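You operate a simulated robot arm through the tools that you are given. There is no shell and no other tool. Be economical: measure what you need, move in short steps, check, and stop when the job is done.

Carry out the task below with a simulated robot arm. There is one attempt and no reset: what you move stays moved.

TASK
Put two of the yellow shim blocks from the trial bench top on the orange-edge tile.
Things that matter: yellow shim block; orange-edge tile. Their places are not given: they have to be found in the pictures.

It is judged by the outcome, as a careful person would: the job done as asked, and still so three seconds after it is handed in. It fails if anything else is knocked over, pushed out of place, dropped, spilled or broken.

THE ROBOT
A 7-joint arm with a two-finger parallel gripper, fixed in place. Base frame: the origin is at the foot of the arm, x ahead of it, y to its left, z up; the work surface is at about z = 0. Lengths are in mm, angles in rad, forces in N, time in s.
With the tool pointing down near the work surface it reaches from about 220 to 580 mm from the base axis. Its first joint turns from -1.152 to 1.152 rad. Payload 2.5 kg.
Tool frame: the origin (TCP) lies between the finger pads and is the grasp point; the fingertips stand 23 mm ahead of it; z points along the fingers, y is the line along which they close. The gripper opens to 94 mm. The fingers are 38 mm wide and 10 mm thick; the gripper's body (54 by 96 mm) begins 39 mm behind the TCP.
Orientation is that of the tool frame in the base frame, as a unit quaternion [w, x, y, z]. With the fingers straight down and closing along the base's y, the tool's x points along the base's -x, its y along +y and its z along -z.

THE INTERFACE
- The arm moves only by the tool move_arm. Its argument "commands" is a list that holds one entry, the list of rows, each a list of 7 numbers: the opening, from 0 (shut) to 1 (fully open), then the shift along the tool's x, y, z in mm, then the turn, a rotation vector about the tool's x, y, z in rad. In form: [[[jaw, tx, ty, tz, ax, ay, az], ...]]. A call has 1 to 8 rows; each row shifts and turns the commanded pose from where the row before left it, along the tool's axes as they then stand. A row lasts 0.2 s, in which the tool goes at most 50 mm and 0.15 rad; a call with a longer step from one row to the next is refused whole, and so is a gripper value outside its range. A pose out of reach is approached as far as the arm can. The call stops where the force on the tool passes 40 N (or 10 N more than at its start, if that is more) or the arm is blocked; 0.2 s more then pass. The fingers move at their own pace (about 108 mm/s each) and stop on an object; they squeeze with about 28 N. The grip force told is the motor's: it shows also when the fingers shut on nothing. Time passes only in rows, and 0.2 s behind the last, so rows that do not move let the fingers close. It gives the time, the measured TCP pose, the force on the tool (base axes), the opening and the grip force at its end, in the units of the frame above (readings bear some noise).
- Cameras (640 x 400 px; columns grow to the right, rows downward): "scene" is fixed at [113.2, -430.6, 510.7]; the picture's right is [0.76, -0.66, 0.00], its down [-0.57, -0.66, -0.49] and it looks along [0.32, 0.37, -0.87] (base axes); focal length 214 px, centre (320, 200). "wrist" rides on the gripper at [-39, 0, -44] in the tool frame; the picture's right is [0.00, -1.00, 0.00], its down [0.97, 0.00, -0.24] and it looks along [0.24, 0.00, 0.97] (tool axes); focal length 218 px, centre (320, 200).
- grab_frame(camera): a new picture of that camera. No time passes.
- measure_at(camera, pixels): there is no depth. For up to 12 entries [column, row, z] of the newest picture of that camera ("zoom" is the newest enlarged one), the place [x, y] in the base frame at which the ray of that pixel passes the height z, good to about 2 mm. No time passes.
- enlarge(camera, box): a new picture of the part [left, top, right, bottom] of that camera's present view, enlarged. No time passes.
- close_job(): hands the job in; it is judged then, once.

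Work in short steps. Measure before you move; look again where a grasp or a placing could have gone wrong, and mend it. You have 60 turns and 30 pictures in all, the two below and enlarged ones among them. Open the gripper and draw the arm clear of the work before you hand the job in, unless the task says otherwise; then end with one line.

The tools are called as a command line: name --argument value ..., lists and objects as JSON in quotes. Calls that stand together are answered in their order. move_arm: Moves the arm, as the interface text tells. Its arguments: {"type":"object","properties":{"commands":{"type":"array","items":{"type":"array","items":{"type":"array","items":{"type":"number"}}}}},"required":["commands"]} The other tools are called the same way: grab_frame (camera) takes a picture; measure_at (camera, pixels) gives the place at which the rays of pixels pass given heights; enlarge (camera, box) takes an enlarged picture of a part of a camera's view; close_job () hands the job in.

At the start:

```text
clock: 0.0
eef_pos: [364.8, -143.5, 229.8]
tcp_rot: [-0.001, 0.0, 1.0, 0.0]
ft_force: [-0.5, -0.7, 0.7]
grip_width: 94.2
grip_force: 0.1
```

scene: 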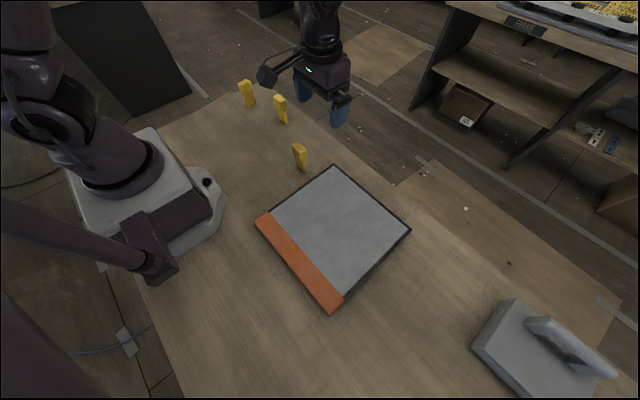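
wrist: 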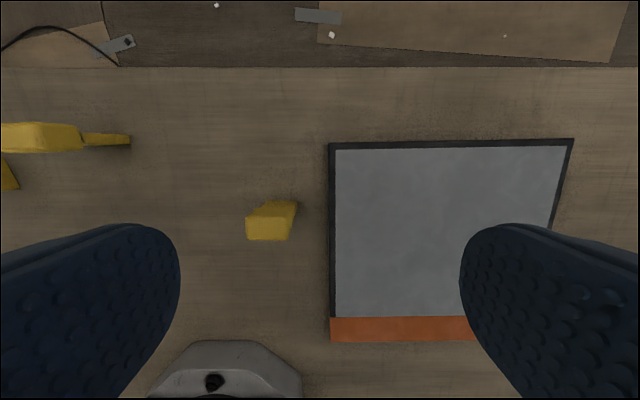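

The pictures show three yellow pieces near scene (247,93), (281,108) and (300,157), and the tile at about (333,238). I enlarge both views to tell them apart.

enlarge --camera "scene" --box '[220, 60, 360, 190]'

enlarge --camera "wrist" --box '[0, 100, 320, 300]'

measure_at --camera "scene" --pixels '[[247, 107, 0], [283, 123, 0], [303, 171, 0], [335, 166, 0], [410, 230, 0], [332, 313, 0], [257, 219, 0], [247, 82, 40], [280, 97, 40], [299, 145, 40]]'

```text
3.08 times, centred on (290, 125) of scene
```

zoom: 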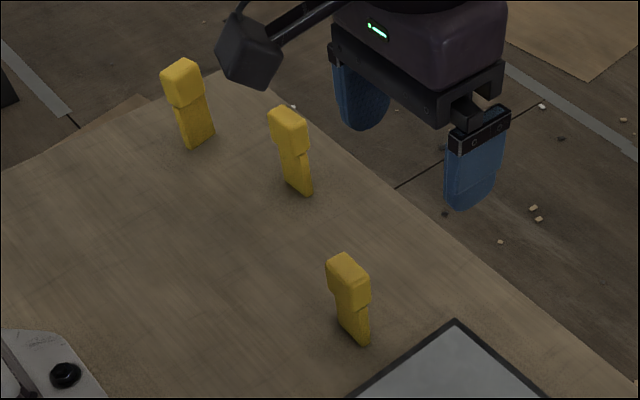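

```text
2.00 times, centred on (160, 200) of wrist
```

zoom: 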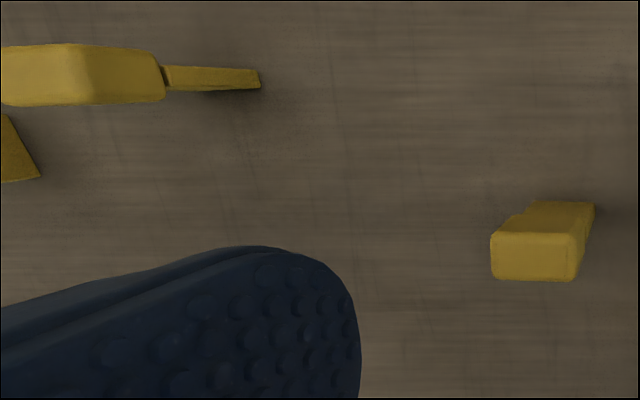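

```text
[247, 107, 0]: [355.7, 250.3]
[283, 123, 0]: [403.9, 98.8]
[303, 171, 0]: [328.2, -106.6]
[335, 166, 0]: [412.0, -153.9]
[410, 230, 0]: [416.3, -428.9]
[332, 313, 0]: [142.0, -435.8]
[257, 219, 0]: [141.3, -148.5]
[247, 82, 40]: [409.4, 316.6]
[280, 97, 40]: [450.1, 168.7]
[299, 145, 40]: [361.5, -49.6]
```

The blocks stand upright, about 105 mm tall, with a head wider than the stem. I move above the nearest one at about (328,-106) and look straight down at it.

move_arm --commands '[[[1, 18, 19, 0, 0, 0, 0], [1, 18, 19, 0, 0, 0, 0], [1, 0, 0, 0, 0, 0, 0]]]'

grab_frame --camera "wrist"

enlarge --camera "scene" --box '[270, 130, 334, 180]'

```text
clock: 0.8
eef_pos: [327.1, -105.5, 228.4]
tcp_rot: [0.0, 0.0, 1.0, 0.0]
ft_force: [-0.9, -0.2, -0.3]
grip_width: 93.7
grip_force: 0.0
```

```text
25 pictures are left
```

wrist: 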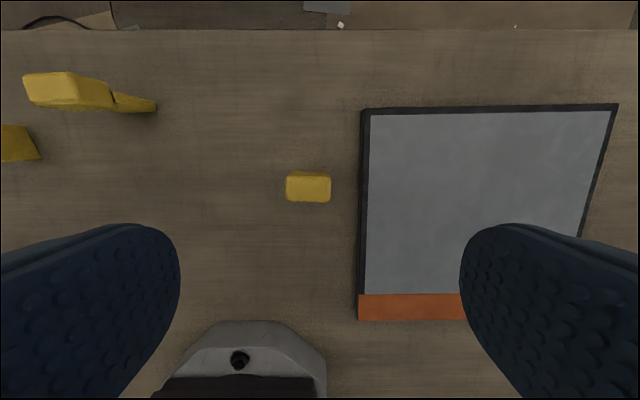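

```text
8.00 times, centred on (302, 155) of scene
```

zoom: 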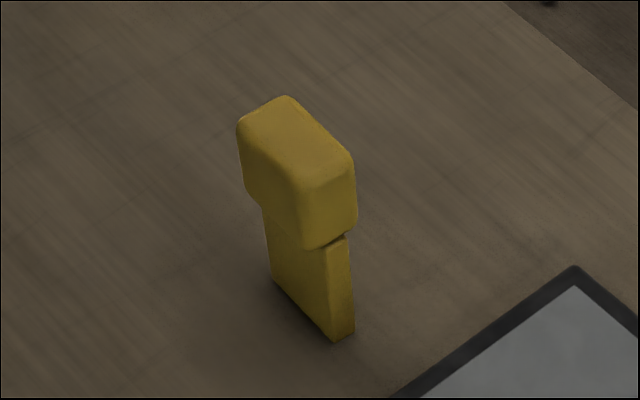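

Looking nearly straight down, the head is at wrist (286–331, 172–202), aligned with the axes. I measure its base corners in the zoom and its top in the wrist view to get height and centre.

measure_at --camera "zoom" --pixels '[[272, 278, 0], [335, 342, 0], [354, 332, 0], [238, 125, 85], [287, 97, 85], [354, 155, 85], [305, 190, 85], [238, 125, 75], [287, 97, 75], [354, 155, 75], [305, 190, 75]]'

measure_at --camera "wrist" --pixels '[[286, 172, 85], [331, 172, 85], [331, 202, 85], [286, 202, 85], [286, 172, 75], [331, 202, 75], [155, 105, 0], [25, 75, 85], [70, 72, 85], [30, 105, 85]]'

```text
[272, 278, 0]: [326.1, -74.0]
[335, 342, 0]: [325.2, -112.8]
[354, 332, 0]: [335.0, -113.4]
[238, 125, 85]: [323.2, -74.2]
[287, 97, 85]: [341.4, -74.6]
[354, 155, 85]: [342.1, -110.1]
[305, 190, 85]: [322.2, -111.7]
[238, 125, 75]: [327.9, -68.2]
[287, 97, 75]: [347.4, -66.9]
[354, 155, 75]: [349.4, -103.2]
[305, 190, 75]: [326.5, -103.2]
```

```text
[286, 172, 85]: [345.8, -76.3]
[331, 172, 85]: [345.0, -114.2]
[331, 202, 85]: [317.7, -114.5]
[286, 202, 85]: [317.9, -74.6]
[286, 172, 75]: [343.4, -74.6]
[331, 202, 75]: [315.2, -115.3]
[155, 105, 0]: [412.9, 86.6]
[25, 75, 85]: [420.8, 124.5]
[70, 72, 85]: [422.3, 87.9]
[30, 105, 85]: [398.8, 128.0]
```

Block A: stem about x 325–335, y −74…−113; head about 24×39 mm; height about 87 mm; centre (331,−94). I align on that centre with a narrower opening, then descend partway and check.

move_arm --commands '[[[0.85, -4, 11.5, 0, 0, 0, 0], [0.85, 0, 0, 40, 0, 0, 0], [0.85, 0, 0, 40, 0, 0, 0], [0.85, 0, 0, 20, 0, 0, 0], [0.85, 0, 0, 0, 0, 0, 0]]]'

grab_frame --camera "wrist"

enlarge --camera "scene" --box '[260, 90, 360, 180]'

```text
clock: 2.0
eef_pos: [333.4, -93.8, 129.4]
tcp_rot: [0.0, -0.001, 1.0, 0.001]
ft_force: [0.8, 0.2, 0.3]
grip_width: 79.8
grip_force: 0.1
```

```text
23 pictures are left
```

wrist: 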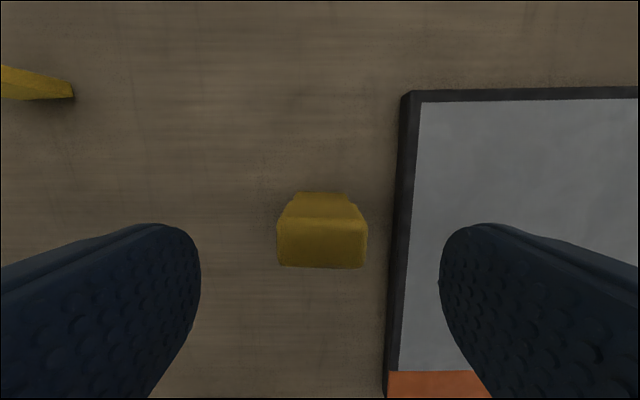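

```text
4.44 times, centred on (310, 135) of scene
```

zoom: 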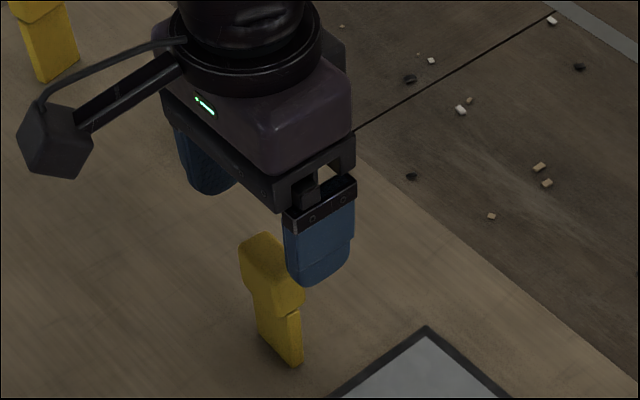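

The block (277–367, top face rows 218–268) is centred between the fingers at 200 and 440. I check the x centre at head height.

measure_at --camera "wrist" --pixels '[[278, 220, 87], [366, 220, 87], [278, 267, 87], [366, 267, 87], [293, 192, 0], [348, 192, 0], [404, 95, 0], [412, 91, 12]]'

```text
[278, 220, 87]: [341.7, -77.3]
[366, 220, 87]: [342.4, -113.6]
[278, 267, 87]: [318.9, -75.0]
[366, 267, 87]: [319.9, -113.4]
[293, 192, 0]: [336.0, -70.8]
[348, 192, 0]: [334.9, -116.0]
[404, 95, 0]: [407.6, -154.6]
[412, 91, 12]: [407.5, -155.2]
```

The block centre is (330.5,−94.5) and the TCP is at x 333.4. I correct by 2.5 mm, descend to z≈59 and close.

move_arm --commands '[[[0.85, 2.5, -0.5, 10, 0, 0, 0], [0.85, 0, 0, 25, 0, 0, 0], [0.85, 0, 0, 25, 0, 0, 0], [0.85, 0, 0, 10, 0, 0, 0], [0.85, 0, 0, 0, 0, 0, 0]]]'

grab_frame --camera "wrist"

```text
clock: 3.2
eef_pos: [327.9, -94.7, 59.9]
tcp_rot: [0.0, -0.001, 1.0, 0.0]
ft_force: [0.4, 0.1, -0.1]
grip_width: 79.8
grip_force: 0.0
```

```text
21 pictures are left
```

wrist: 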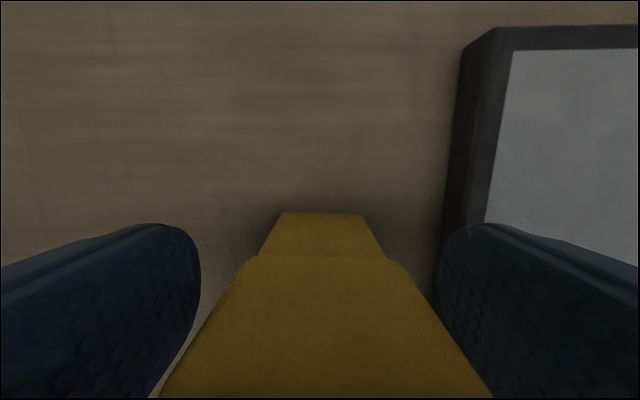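

The block sits between the fingers without contact. I close gradually.

move_arm --commands '[[[0.6, 0, 0, 0, 0, 0, 0], [0.5, 0, 0, 0, 0, 0, 0], [0.42, 0, 0, 0, 0, 0, 0], [0.36, 0, 0, 0, 0, 0, 0], [0.25, 0, 0, 0, 0, 0, 0], [0.1, 0, 0, 0, 0, 0, 0], [0, 0, 0, 0, 0, 0, 0]]]'

grab_frame --camera "wrist"

```text
clock: 4.8
eef_pos: [328.4, -93.3, 59.8]
tcp_rot: [0.0, 0.0, 1.0, 0.0]
ft_force: [0.5, -0.2, 0.9]
grip_width: 39.4
grip_force: 28.1
```

```text
20 pictures are left
```

wrist: 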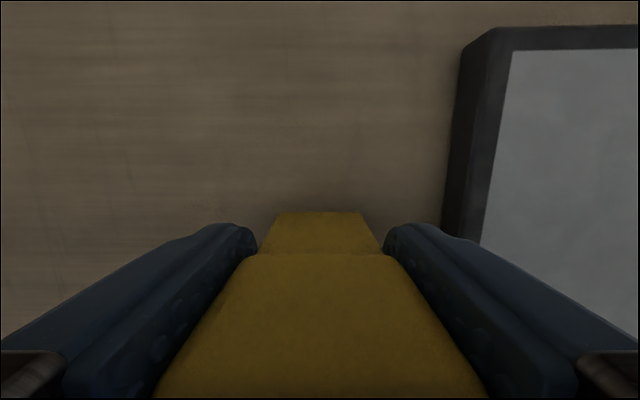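

The grip is firm at 39.4 mm with 28 N. I lift 60 mm and carry to about (280,−310) over the tile.

move_arm --commands '[[[0, 0, 0, -10, 0, 0, 0], [0, 0, 0, -25, 0, 0, 0], [0, 0, 0, -25, 0, 0, 0], [0, 0, 0, 0, 0, 0, 0]]]'

move_arm --commands '[[[0, 5, -20, 0, 0, 0, 0], [0, 9, -40, 0, 0, 0, 0], [0, 10, -43, 0, 0, 0, 0], [0, 10, -43, 0, 0, 0, 0], [0, 9, -40, 0, 0, 0, 0], [0, 5, -30, 0, 0, 0, 0], [0, 0, 0, 0, 0, 0, 0]]]'

grab_frame --camera "scene"

```text
clock: 5.8
eef_pos: [329.4, -94.8, 119.4]
tcp_rot: [-0.001, -0.001, 1.0, 0.0]
ft_force: [-0.4, -0.2, -0.3]
grip_width: 39.8
grip_force: 27.7
```

```text
clock: 7.4
eef_pos: [282.2, -311.8, 119.2]
tcp_rot: [0.0, 0.0, 1.0, 0.001]
ft_force: [0.5, 0.0, -0.7]
grip_width: 39.5
grip_force: 27.4
```

```text
19 pictures are left
```

scene: 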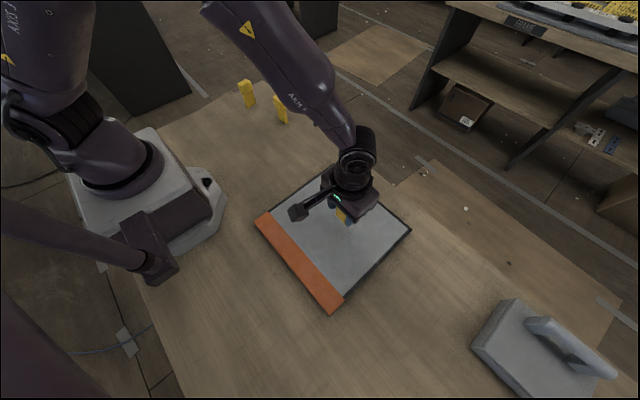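

The block bottom is at about z 59. I lower to about 20 mm, then feel for contact in small steps.

move_arm --commands '[[[0, 0, 0, 15, 0, 0, 0], [0, 0, 0, 15, 0, 0, 0], [0, 0, 0, 9, 0, 0, 0], [0, 0, 0, 0, 0, 0, 0]]]'

enlarge --camera "scene" --box '[290, 170, 400, 260]'

grab_frame --camera "wrist"

```text
clock: 8.4
eef_pos: [283.6, -311.6, 79.6]
tcp_rot: [0.0, 0.0, 1.0, -0.001]
ft_force: [-1.2, 0.5, -0.7]
grip_width: 39.9
grip_force: 28.2
```

```text
4.44 times, centred on (345, 215) of scene
```

zoom: 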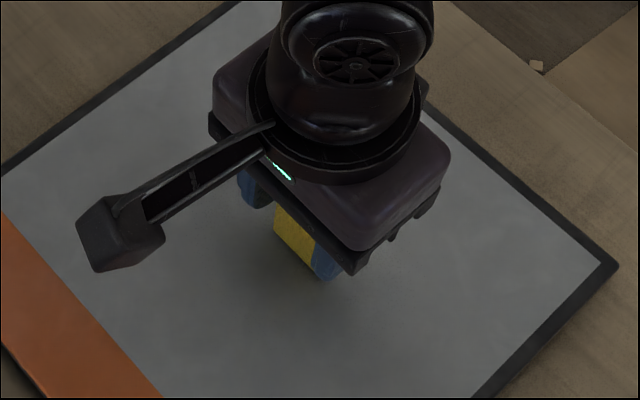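

```text
17 pictures are left
```

wrist: 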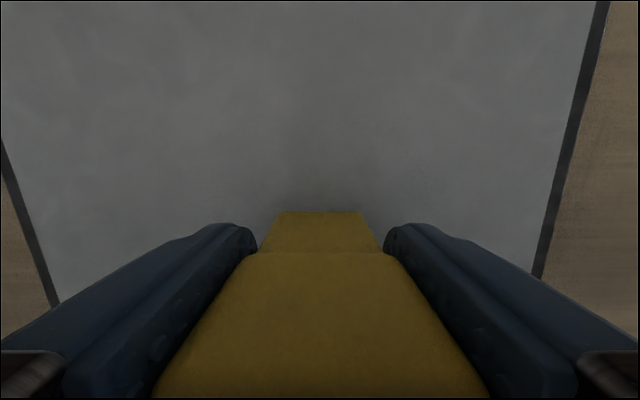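

The block hangs upright over the tile with its bottom at about 20 mm. I lower in 2–3 mm steps and watch the force.

move_arm --commands '[[[0, 0, 0, 3, 0, 0, 0], [0, 0, 0, 3, 0, 0, 0], [0, 0, 0, 0, 0, 0, 0]]]'

move_arm --commands '[[[0, 0, 0, 2, 0, 0, 0], [0, 0, 0, 0, 0, 0, 0]]]'

move_arm --commands '[[[0, 0, 0, 2, 0, 0, 0], [0, 0, 0, 0, 0, 0, 0]]]'

```text
clock: 9.2
eef_pos: [283.1, -311.5, 74.7]
tcp_rot: [0.001, 0.0, 1.0, -0.001]
ft_force: [-0.8, 3.4, 19.8]
grip_width: 39.6
grip_force: 28.3
```

```text
clock: 9.8
eef_pos: [281.6, -311.9, 73.3]
tcp_rot: [0.001, 0.0, 1.0, -0.001]
ft_force: [1.2, 3.0, 21.3]
grip_width: 39.3
grip_force: 28.1
```

```text
clock: 10.4
eef_pos: [283.3, -310.7, 70.7]
tcp_rot: [0.001, 0.0, 1.0, -0.001]
ft_force: [3.7, -0.7, 21.0]
grip_width: 39.6
grip_force: 27.8
```

Contact occurred at z≈75, and the block then slid up slightly in the grip, so it is seated. I ease up 1 mm and open gently.

move_arm --commands '[[[0, 0, 0, -0.7, 0, 0, 0], [0, 0, 0, 0, 0, 0, 0]]]'

move_arm --commands '[[[0.45, 0, 0, 0, 0, 0, 0], [0.5, 0, 0, 0, 0, 0, 0], [0.6, 0, 0, 0, 0, 0, 0], [0.7, 0, 0, 0, 0, 0, 0], [0.8, 0, 0, 0, 0, 0, 0]]]'

grab_frame --camera "wrist"

```text
clock: 11.0
eef_pos: [282.0, -310.3, 71.5]
tcp_rot: [0.0, 0.0, 1.0, 0.0]
ft_force: [3.4, -2.5, 9.7]
grip_width: 39.5
grip_force: 28.0
```

```text
clock: 12.2
eef_pos: [282.8, -311.4, 71.0]
tcp_rot: [-0.001, -0.001, 1.0, 0.0]
ft_force: [-0.3, -1.0, 0.2]
grip_width: 74.9
grip_force: 0.0
```

```text
16 pictures are left
```

wrist: 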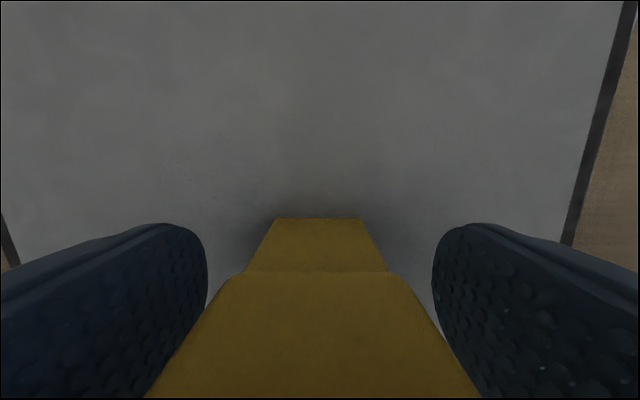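

The block stands free between the open fingers. I rise straight up and travel toward block B at about (408,105).

move_arm --commands '[[[0.8, 0, 0, -15, 0, 0, 0], [0.8, 0, 0, -40, 0, 0, 0], [0.85, 0, 0, -50, 0, 0, 0], [0.85, 0, 0, -50, 0, 0, 0], [0.85, 0, 0, 0, 0, 0, 0]]]'

move_arm --commands '[[[0.85, -14, 46, 0, 0, 0, 0], [0.85, -14, 46, 0, 0, 0, 0], [0.85, -14, 46, 0, 0, 0, 0], [0.85, -14, 46, 0, 0, 0, 0], [0.85, -14, 46, 0, 0, 0, 0], [0.85, -14, 46, 0, 0, 0, 0], [0.85, -14, 46, 0, 0, 0, 0], [0.85, -14, 46, 0, 0, 0, 0]]]'

move_arm --commands '[[[0.85, -12, 46, 0, 0, 0, 0], [0.85, 0, 0, 0, 0, 0, 0]]]'

grab_frame --camera "wrist"

grab_frame --camera "scene"

```text
clock: 13.4
eef_pos: [279.0, -307.4, 226.0]
tcp_rot: [0.001, 0.0, 1.0, 0.0]
ft_force: [-0.4, 0.3, 0.9]
grip_width: 79.9
grip_force: 0.1
```

```text
clock: 15.2
eef_pos: [396.1, 57.1, 227.5]
tcp_rot: [0.0, 0.001, 1.0, -0.001]
ft_force: [-0.1, 0.9, 0.6]
grip_width: 79.6
grip_force: 0.0
```

```text
clock: 15.8
eef_pos: [406.8, 103.6, 226.9]
tcp_rot: [0.0, 0.0, 1.0, 0.0]
ft_force: [-0.4, 0.4, -0.7]
grip_width: 79.7
grip_force: 0.0
```

```text
15 pictures are left
```

wrist: 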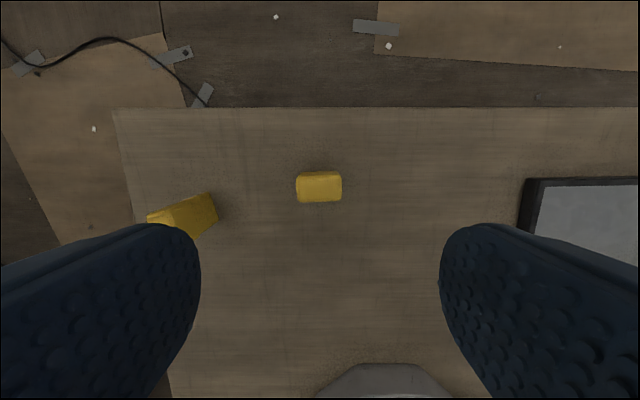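

```text
14 pictures are left
```

scene: 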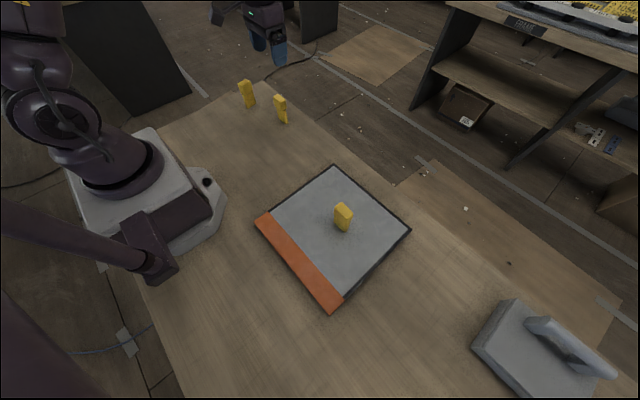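

Block A stands on the tile. Block B's top is at wrist (297–342, 172–203), and I measure it.

measure_at --camera "wrist" --pixels '[[297, 173, 87], [342, 173, 87], [342, 202, 87], [297, 202, 87], [217, 215, 0], [195, 240, 0]]'

```text
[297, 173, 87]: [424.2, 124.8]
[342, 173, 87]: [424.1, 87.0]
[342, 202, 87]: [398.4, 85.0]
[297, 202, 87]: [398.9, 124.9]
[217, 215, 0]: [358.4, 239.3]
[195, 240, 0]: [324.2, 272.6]
```

The centre of B is about (411,105.5). I align and descend partway.

move_arm --commands '[[[0.85, -4, 1.5, 0, 0, 0, 0], [0.85, 0, 0, 40, 0, 0, 0], [0.85, 0, 0, 40, 0, 0, 0], [0.85, 0, 0, 18, 0, 0, 0], [0.85, 0, 0, 0, 0, 0, 0]]]'

grab_frame --camera "wrist"

```text
clock: 17.0
eef_pos: [412.3, 102.8, 127.0]
tcp_rot: [0.0, 0.0, 1.0, 0.0]
ft_force: [-0.2, 1.2, -0.6]
grip_width: 79.8
grip_force: 0.0
```

```text
13 pictures are left
```

wrist: 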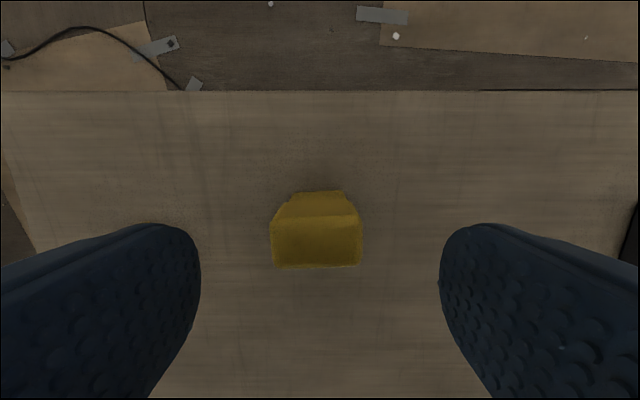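

B (271–363) is about 1 mm to the left of centre. I make a small correction and descend to z≈59.

move_arm --commands '[[[0.85, 1.5, 1.2, 10, 0, 0, 0], [0.85, 0, 0, 25, 0, 0, 0], [0.85, 0, 0, 25, 0, 0, 0], [0.85, 0, 0, 8, 0, 0, 0], [0.85, 0, 0, 0, 0, 0, 0]]]'

grab_frame --camera "wrist"

```text
clock: 18.2
eef_pos: [409.4, 107.0, 59.7]
tcp_rot: [-0.001, 0.0, 1.0, 0.0]
ft_force: [0.2, 0.7, -0.8]
grip_width: 80.0
grip_force: 0.0
```

```text
12 pictures are left
```

wrist: 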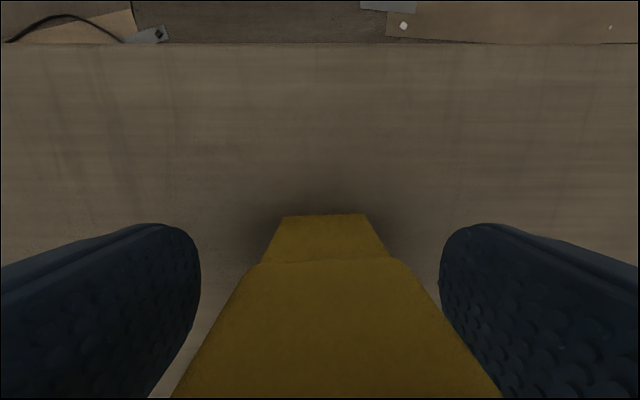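

The block is within about 1 mm of centre. I shift slightly, close gradually and lift.

move_arm --commands '[[[0.6, 0, -0.8, 0, 0, 0, 0], [0.5, 0, 0, 0, 0, 0, 0], [0.42, 0, 0, 0, 0, 0, 0], [0.36, 0, 0, 0, 0, 0, 0], [0.25, 0, 0, 0, 0, 0, 0], [0.1, 0, 0, 0, 0, 0, 0], [0, 0, 0, 0, 0, 0, 0]]]'

move_arm --commands '[[[0, 0, 0, -10, 0, 0, 0], [0, 0, 0, -25, 0, 0, 0], [0, 0, 0, -25, 0, 0, 0], [0, 0, 0, 0, 0, 0, 0]]]'

grab_frame --camera "wrist"

```text
clock: 19.8
eef_pos: [408.8, 104.4, 58.2]
tcp_rot: [0.0, 0.0, 1.0, 0.0]
ft_force: [0.8, -1.3, 1.2]
grip_width: 39.7
grip_force: 28.3
```

```text
clock: 20.8
eef_pos: [407.6, 104.2, 120.9]
tcp_rot: [0.0, 0.001, 1.0, 0.0]
ft_force: [0.5, -0.5, -0.2]
grip_width: 39.3
grip_force: 28.6
```

```text
11 pictures are left
```

wrist: 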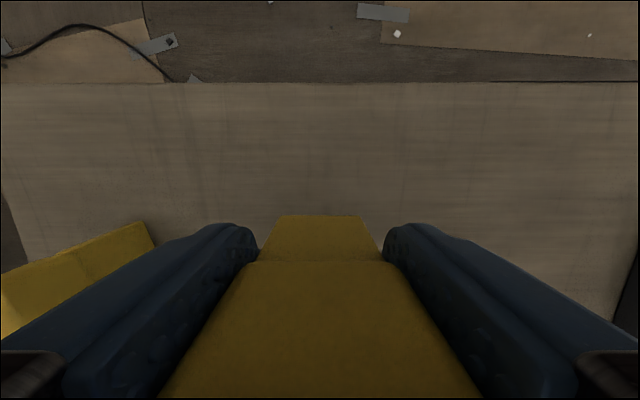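

B is held upright. I carry it to about (360,−215) on the tile, well clear of A at (282,−311).

move_arm --commands '[[[0, 3, -22, 0, 0, 0, 0], [0, 6, -43, 0, 0, 0, 0], [0, 7, -45, 0, 0, 0, 0], [0, 7, -46, 0, 0, 0, 0], [0, 7, -46, 0, 0, 0, 0], [0, 7, -46, 0, 0, 0, 0], [0, 6, -43, 0, 0, 0, 0], [0, 5, -28, 0, 0, 0, 0]]]'

move_arm --commands '[[[0, 0, 0, 15, 0, 0, 0], [0, 0, 0, 15, 0, 0, 0], [0, 0, 0, 10, 0, 0, 0], [0, 0, 0, 0, 0, 0, 0]]]'

grab_frame --camera "wrist"

grab_frame --camera "scene"

```text
clock: 22.6
eef_pos: [359.8, -213.2, 118.9]
tcp_rot: [0.0, -0.002, 1.0, 0.0]
ft_force: [0.1, -0.6, -1.2]
grip_width: 39.8
grip_force: 28.1
```

```text
clock: 23.6
eef_pos: [361.5, -215.0, 79.2]
tcp_rot: [0.0, 0.0, 1.0, 0.0]
ft_force: [-0.1, -0.1, -0.7]
grip_width: 39.7
grip_force: 28.1
```

```text
10 pictures are left
```

wrist: 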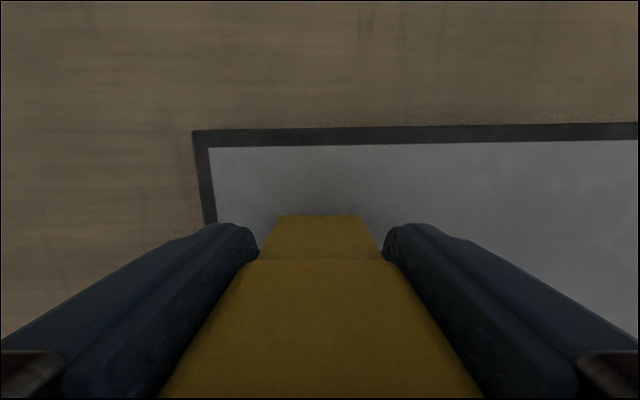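

```text
9 pictures are left
```

scene: 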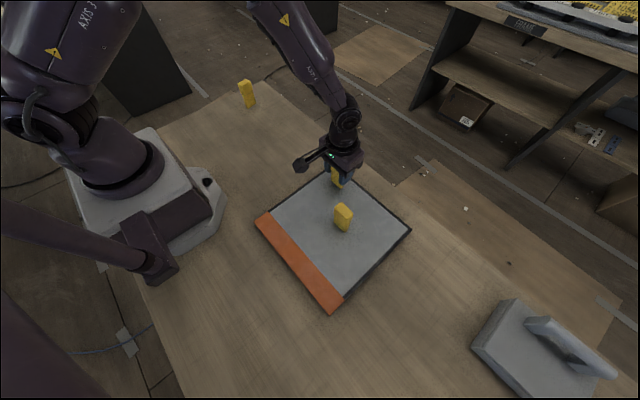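

B is over the grey tile face inside its corner. I lower gently to contact.

move_arm --commands '[[[0, 0, 0, 2, 0, 0, 0], [0, 0, 0, 1, 0, 0, 0], [0, 0, 0, 0, 0, 0, 0]]]'

```text
clock: 24.4
eef_pos: [360.9, -213.2, 76.8]
tcp_rot: [-0.001, 0.0, 1.0, 0.0]
ft_force: [-4.3, 3.0, 15.5]
grip_width: 39.7
grip_force: 28.0
```

Contact is made at 15 N. I press 1 mm more to seat it flat and ease back, then release gently.

move_arm --commands '[[[0, 0, 0, 1.2, 0, 0, 0], [0, 0, 0, 0, 0, 0, 0], [0, 0, 0, -0.7, 0, 0, 0], [0, 0, 0, 0, 0, 0, 0]]]'

move_arm --commands '[[[0.45, 0, 0, 0, 0, 0, 0], [0.5, 0, 0, 0, 0, 0, 0], [0.6, 0, 0, 0, 0, 0, 0], [0.7, 0, 0, 0, 0, 0, 0], [0.8, 0, 0, 0, 0, 0, 0]]]'

grab_frame --camera "wrist"

```text
clock: 25.4
eef_pos: [362.1, -214.1, 76.0]
tcp_rot: [0.001, -0.001, 1.0, -0.001]
ft_force: [1.5, 1.7, 17.0]
grip_width: 39.5
grip_force: 28.0
```

```text
clock: 26.6
eef_pos: [360.3, -214.1, 76.5]
tcp_rot: [0.0, 0.0, 1.0, 0.0]
ft_force: [0.4, 0.2, -0.3]
grip_width: 75.3
grip_force: 0.0
```

```text
8 pictures are left
```

wrist: 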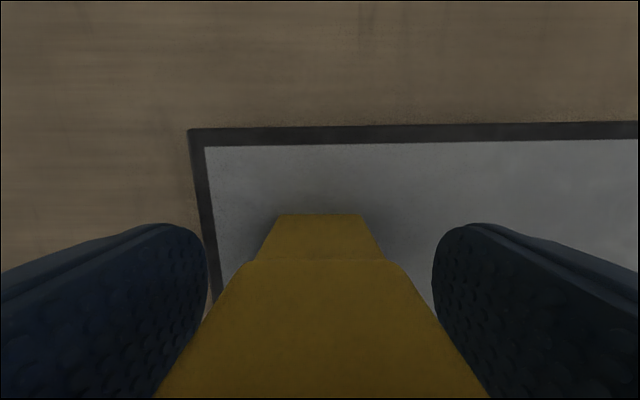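

B stands free. I rise and draw the arm clear toward +y, away from the tile.

move_arm --commands '[[[0.8, 0, 0, -15, 0, 0, 0], [0.8, 0, 0, -40, 0, 0, 0], [0.8, 0, 0, -50, 0, 0, 0], [0.8, 0, 0, -50, 0, 0, 0], [0.8, 0, 40, 0, 0, 0, 0], [0.8, 0, 45, 0, 0, 0, 0], [0.8, 0, 45, 0, 0, 0, 0], [0.8, 0, 40, 0, 0, 0, 0]]]'

move_arm --commands '[[[0.8, 0, 0, 0, 0, 0, 0], [0.8, 0, 0, 0, 0, 0, 0], [0.8, 0, 0, 0, 0, 0, 0]]]'

grab_frame --camera "scene"

enlarge --camera "scene" --box '[240, 140, 420, 320]'

```text
clock: 28.4
eef_pos: [362.3, -40.9, 230.8]
tcp_rot: [0.0, 0.001, 1.0, 0.0]
ft_force: [0.8, -0.3, -0.1]
grip_width: 75.1
grip_force: 0.0
```

```text
clock: 29.2
eef_pos: [361.5, -41.1, 230.1]
tcp_rot: [0.001, -0.001, 1.0, 0.001]
ft_force: [-0.5, 0.3, -0.5]
grip_width: 75.5
grip_force: 0.1
```

```text
7 pictures are left
```

scene: 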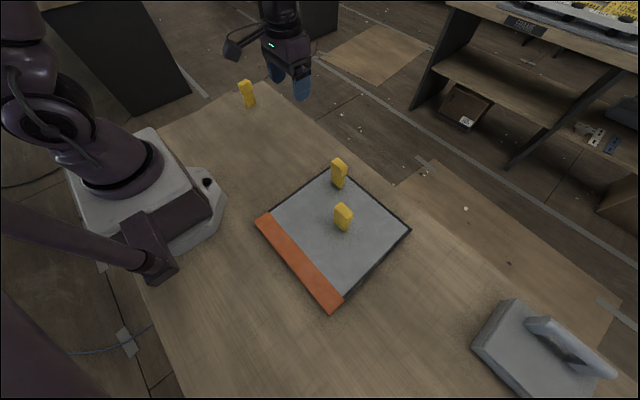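

```text
2.22 times, centred on (330, 230) of scene
```

zoom: 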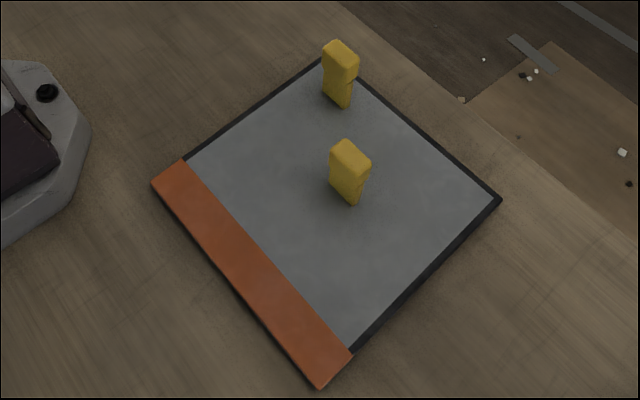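

Both blocks stand upright on the tile, the tile has not shifted, the third block is untouched, and the arm is clear. I hand the job in.

close_job

```text
The job is handed in.
```

Two yellow shim blocks now stand upright on the orange-edge tile; the tile and the third block were not moved, and the arm is clear with the gripper open.
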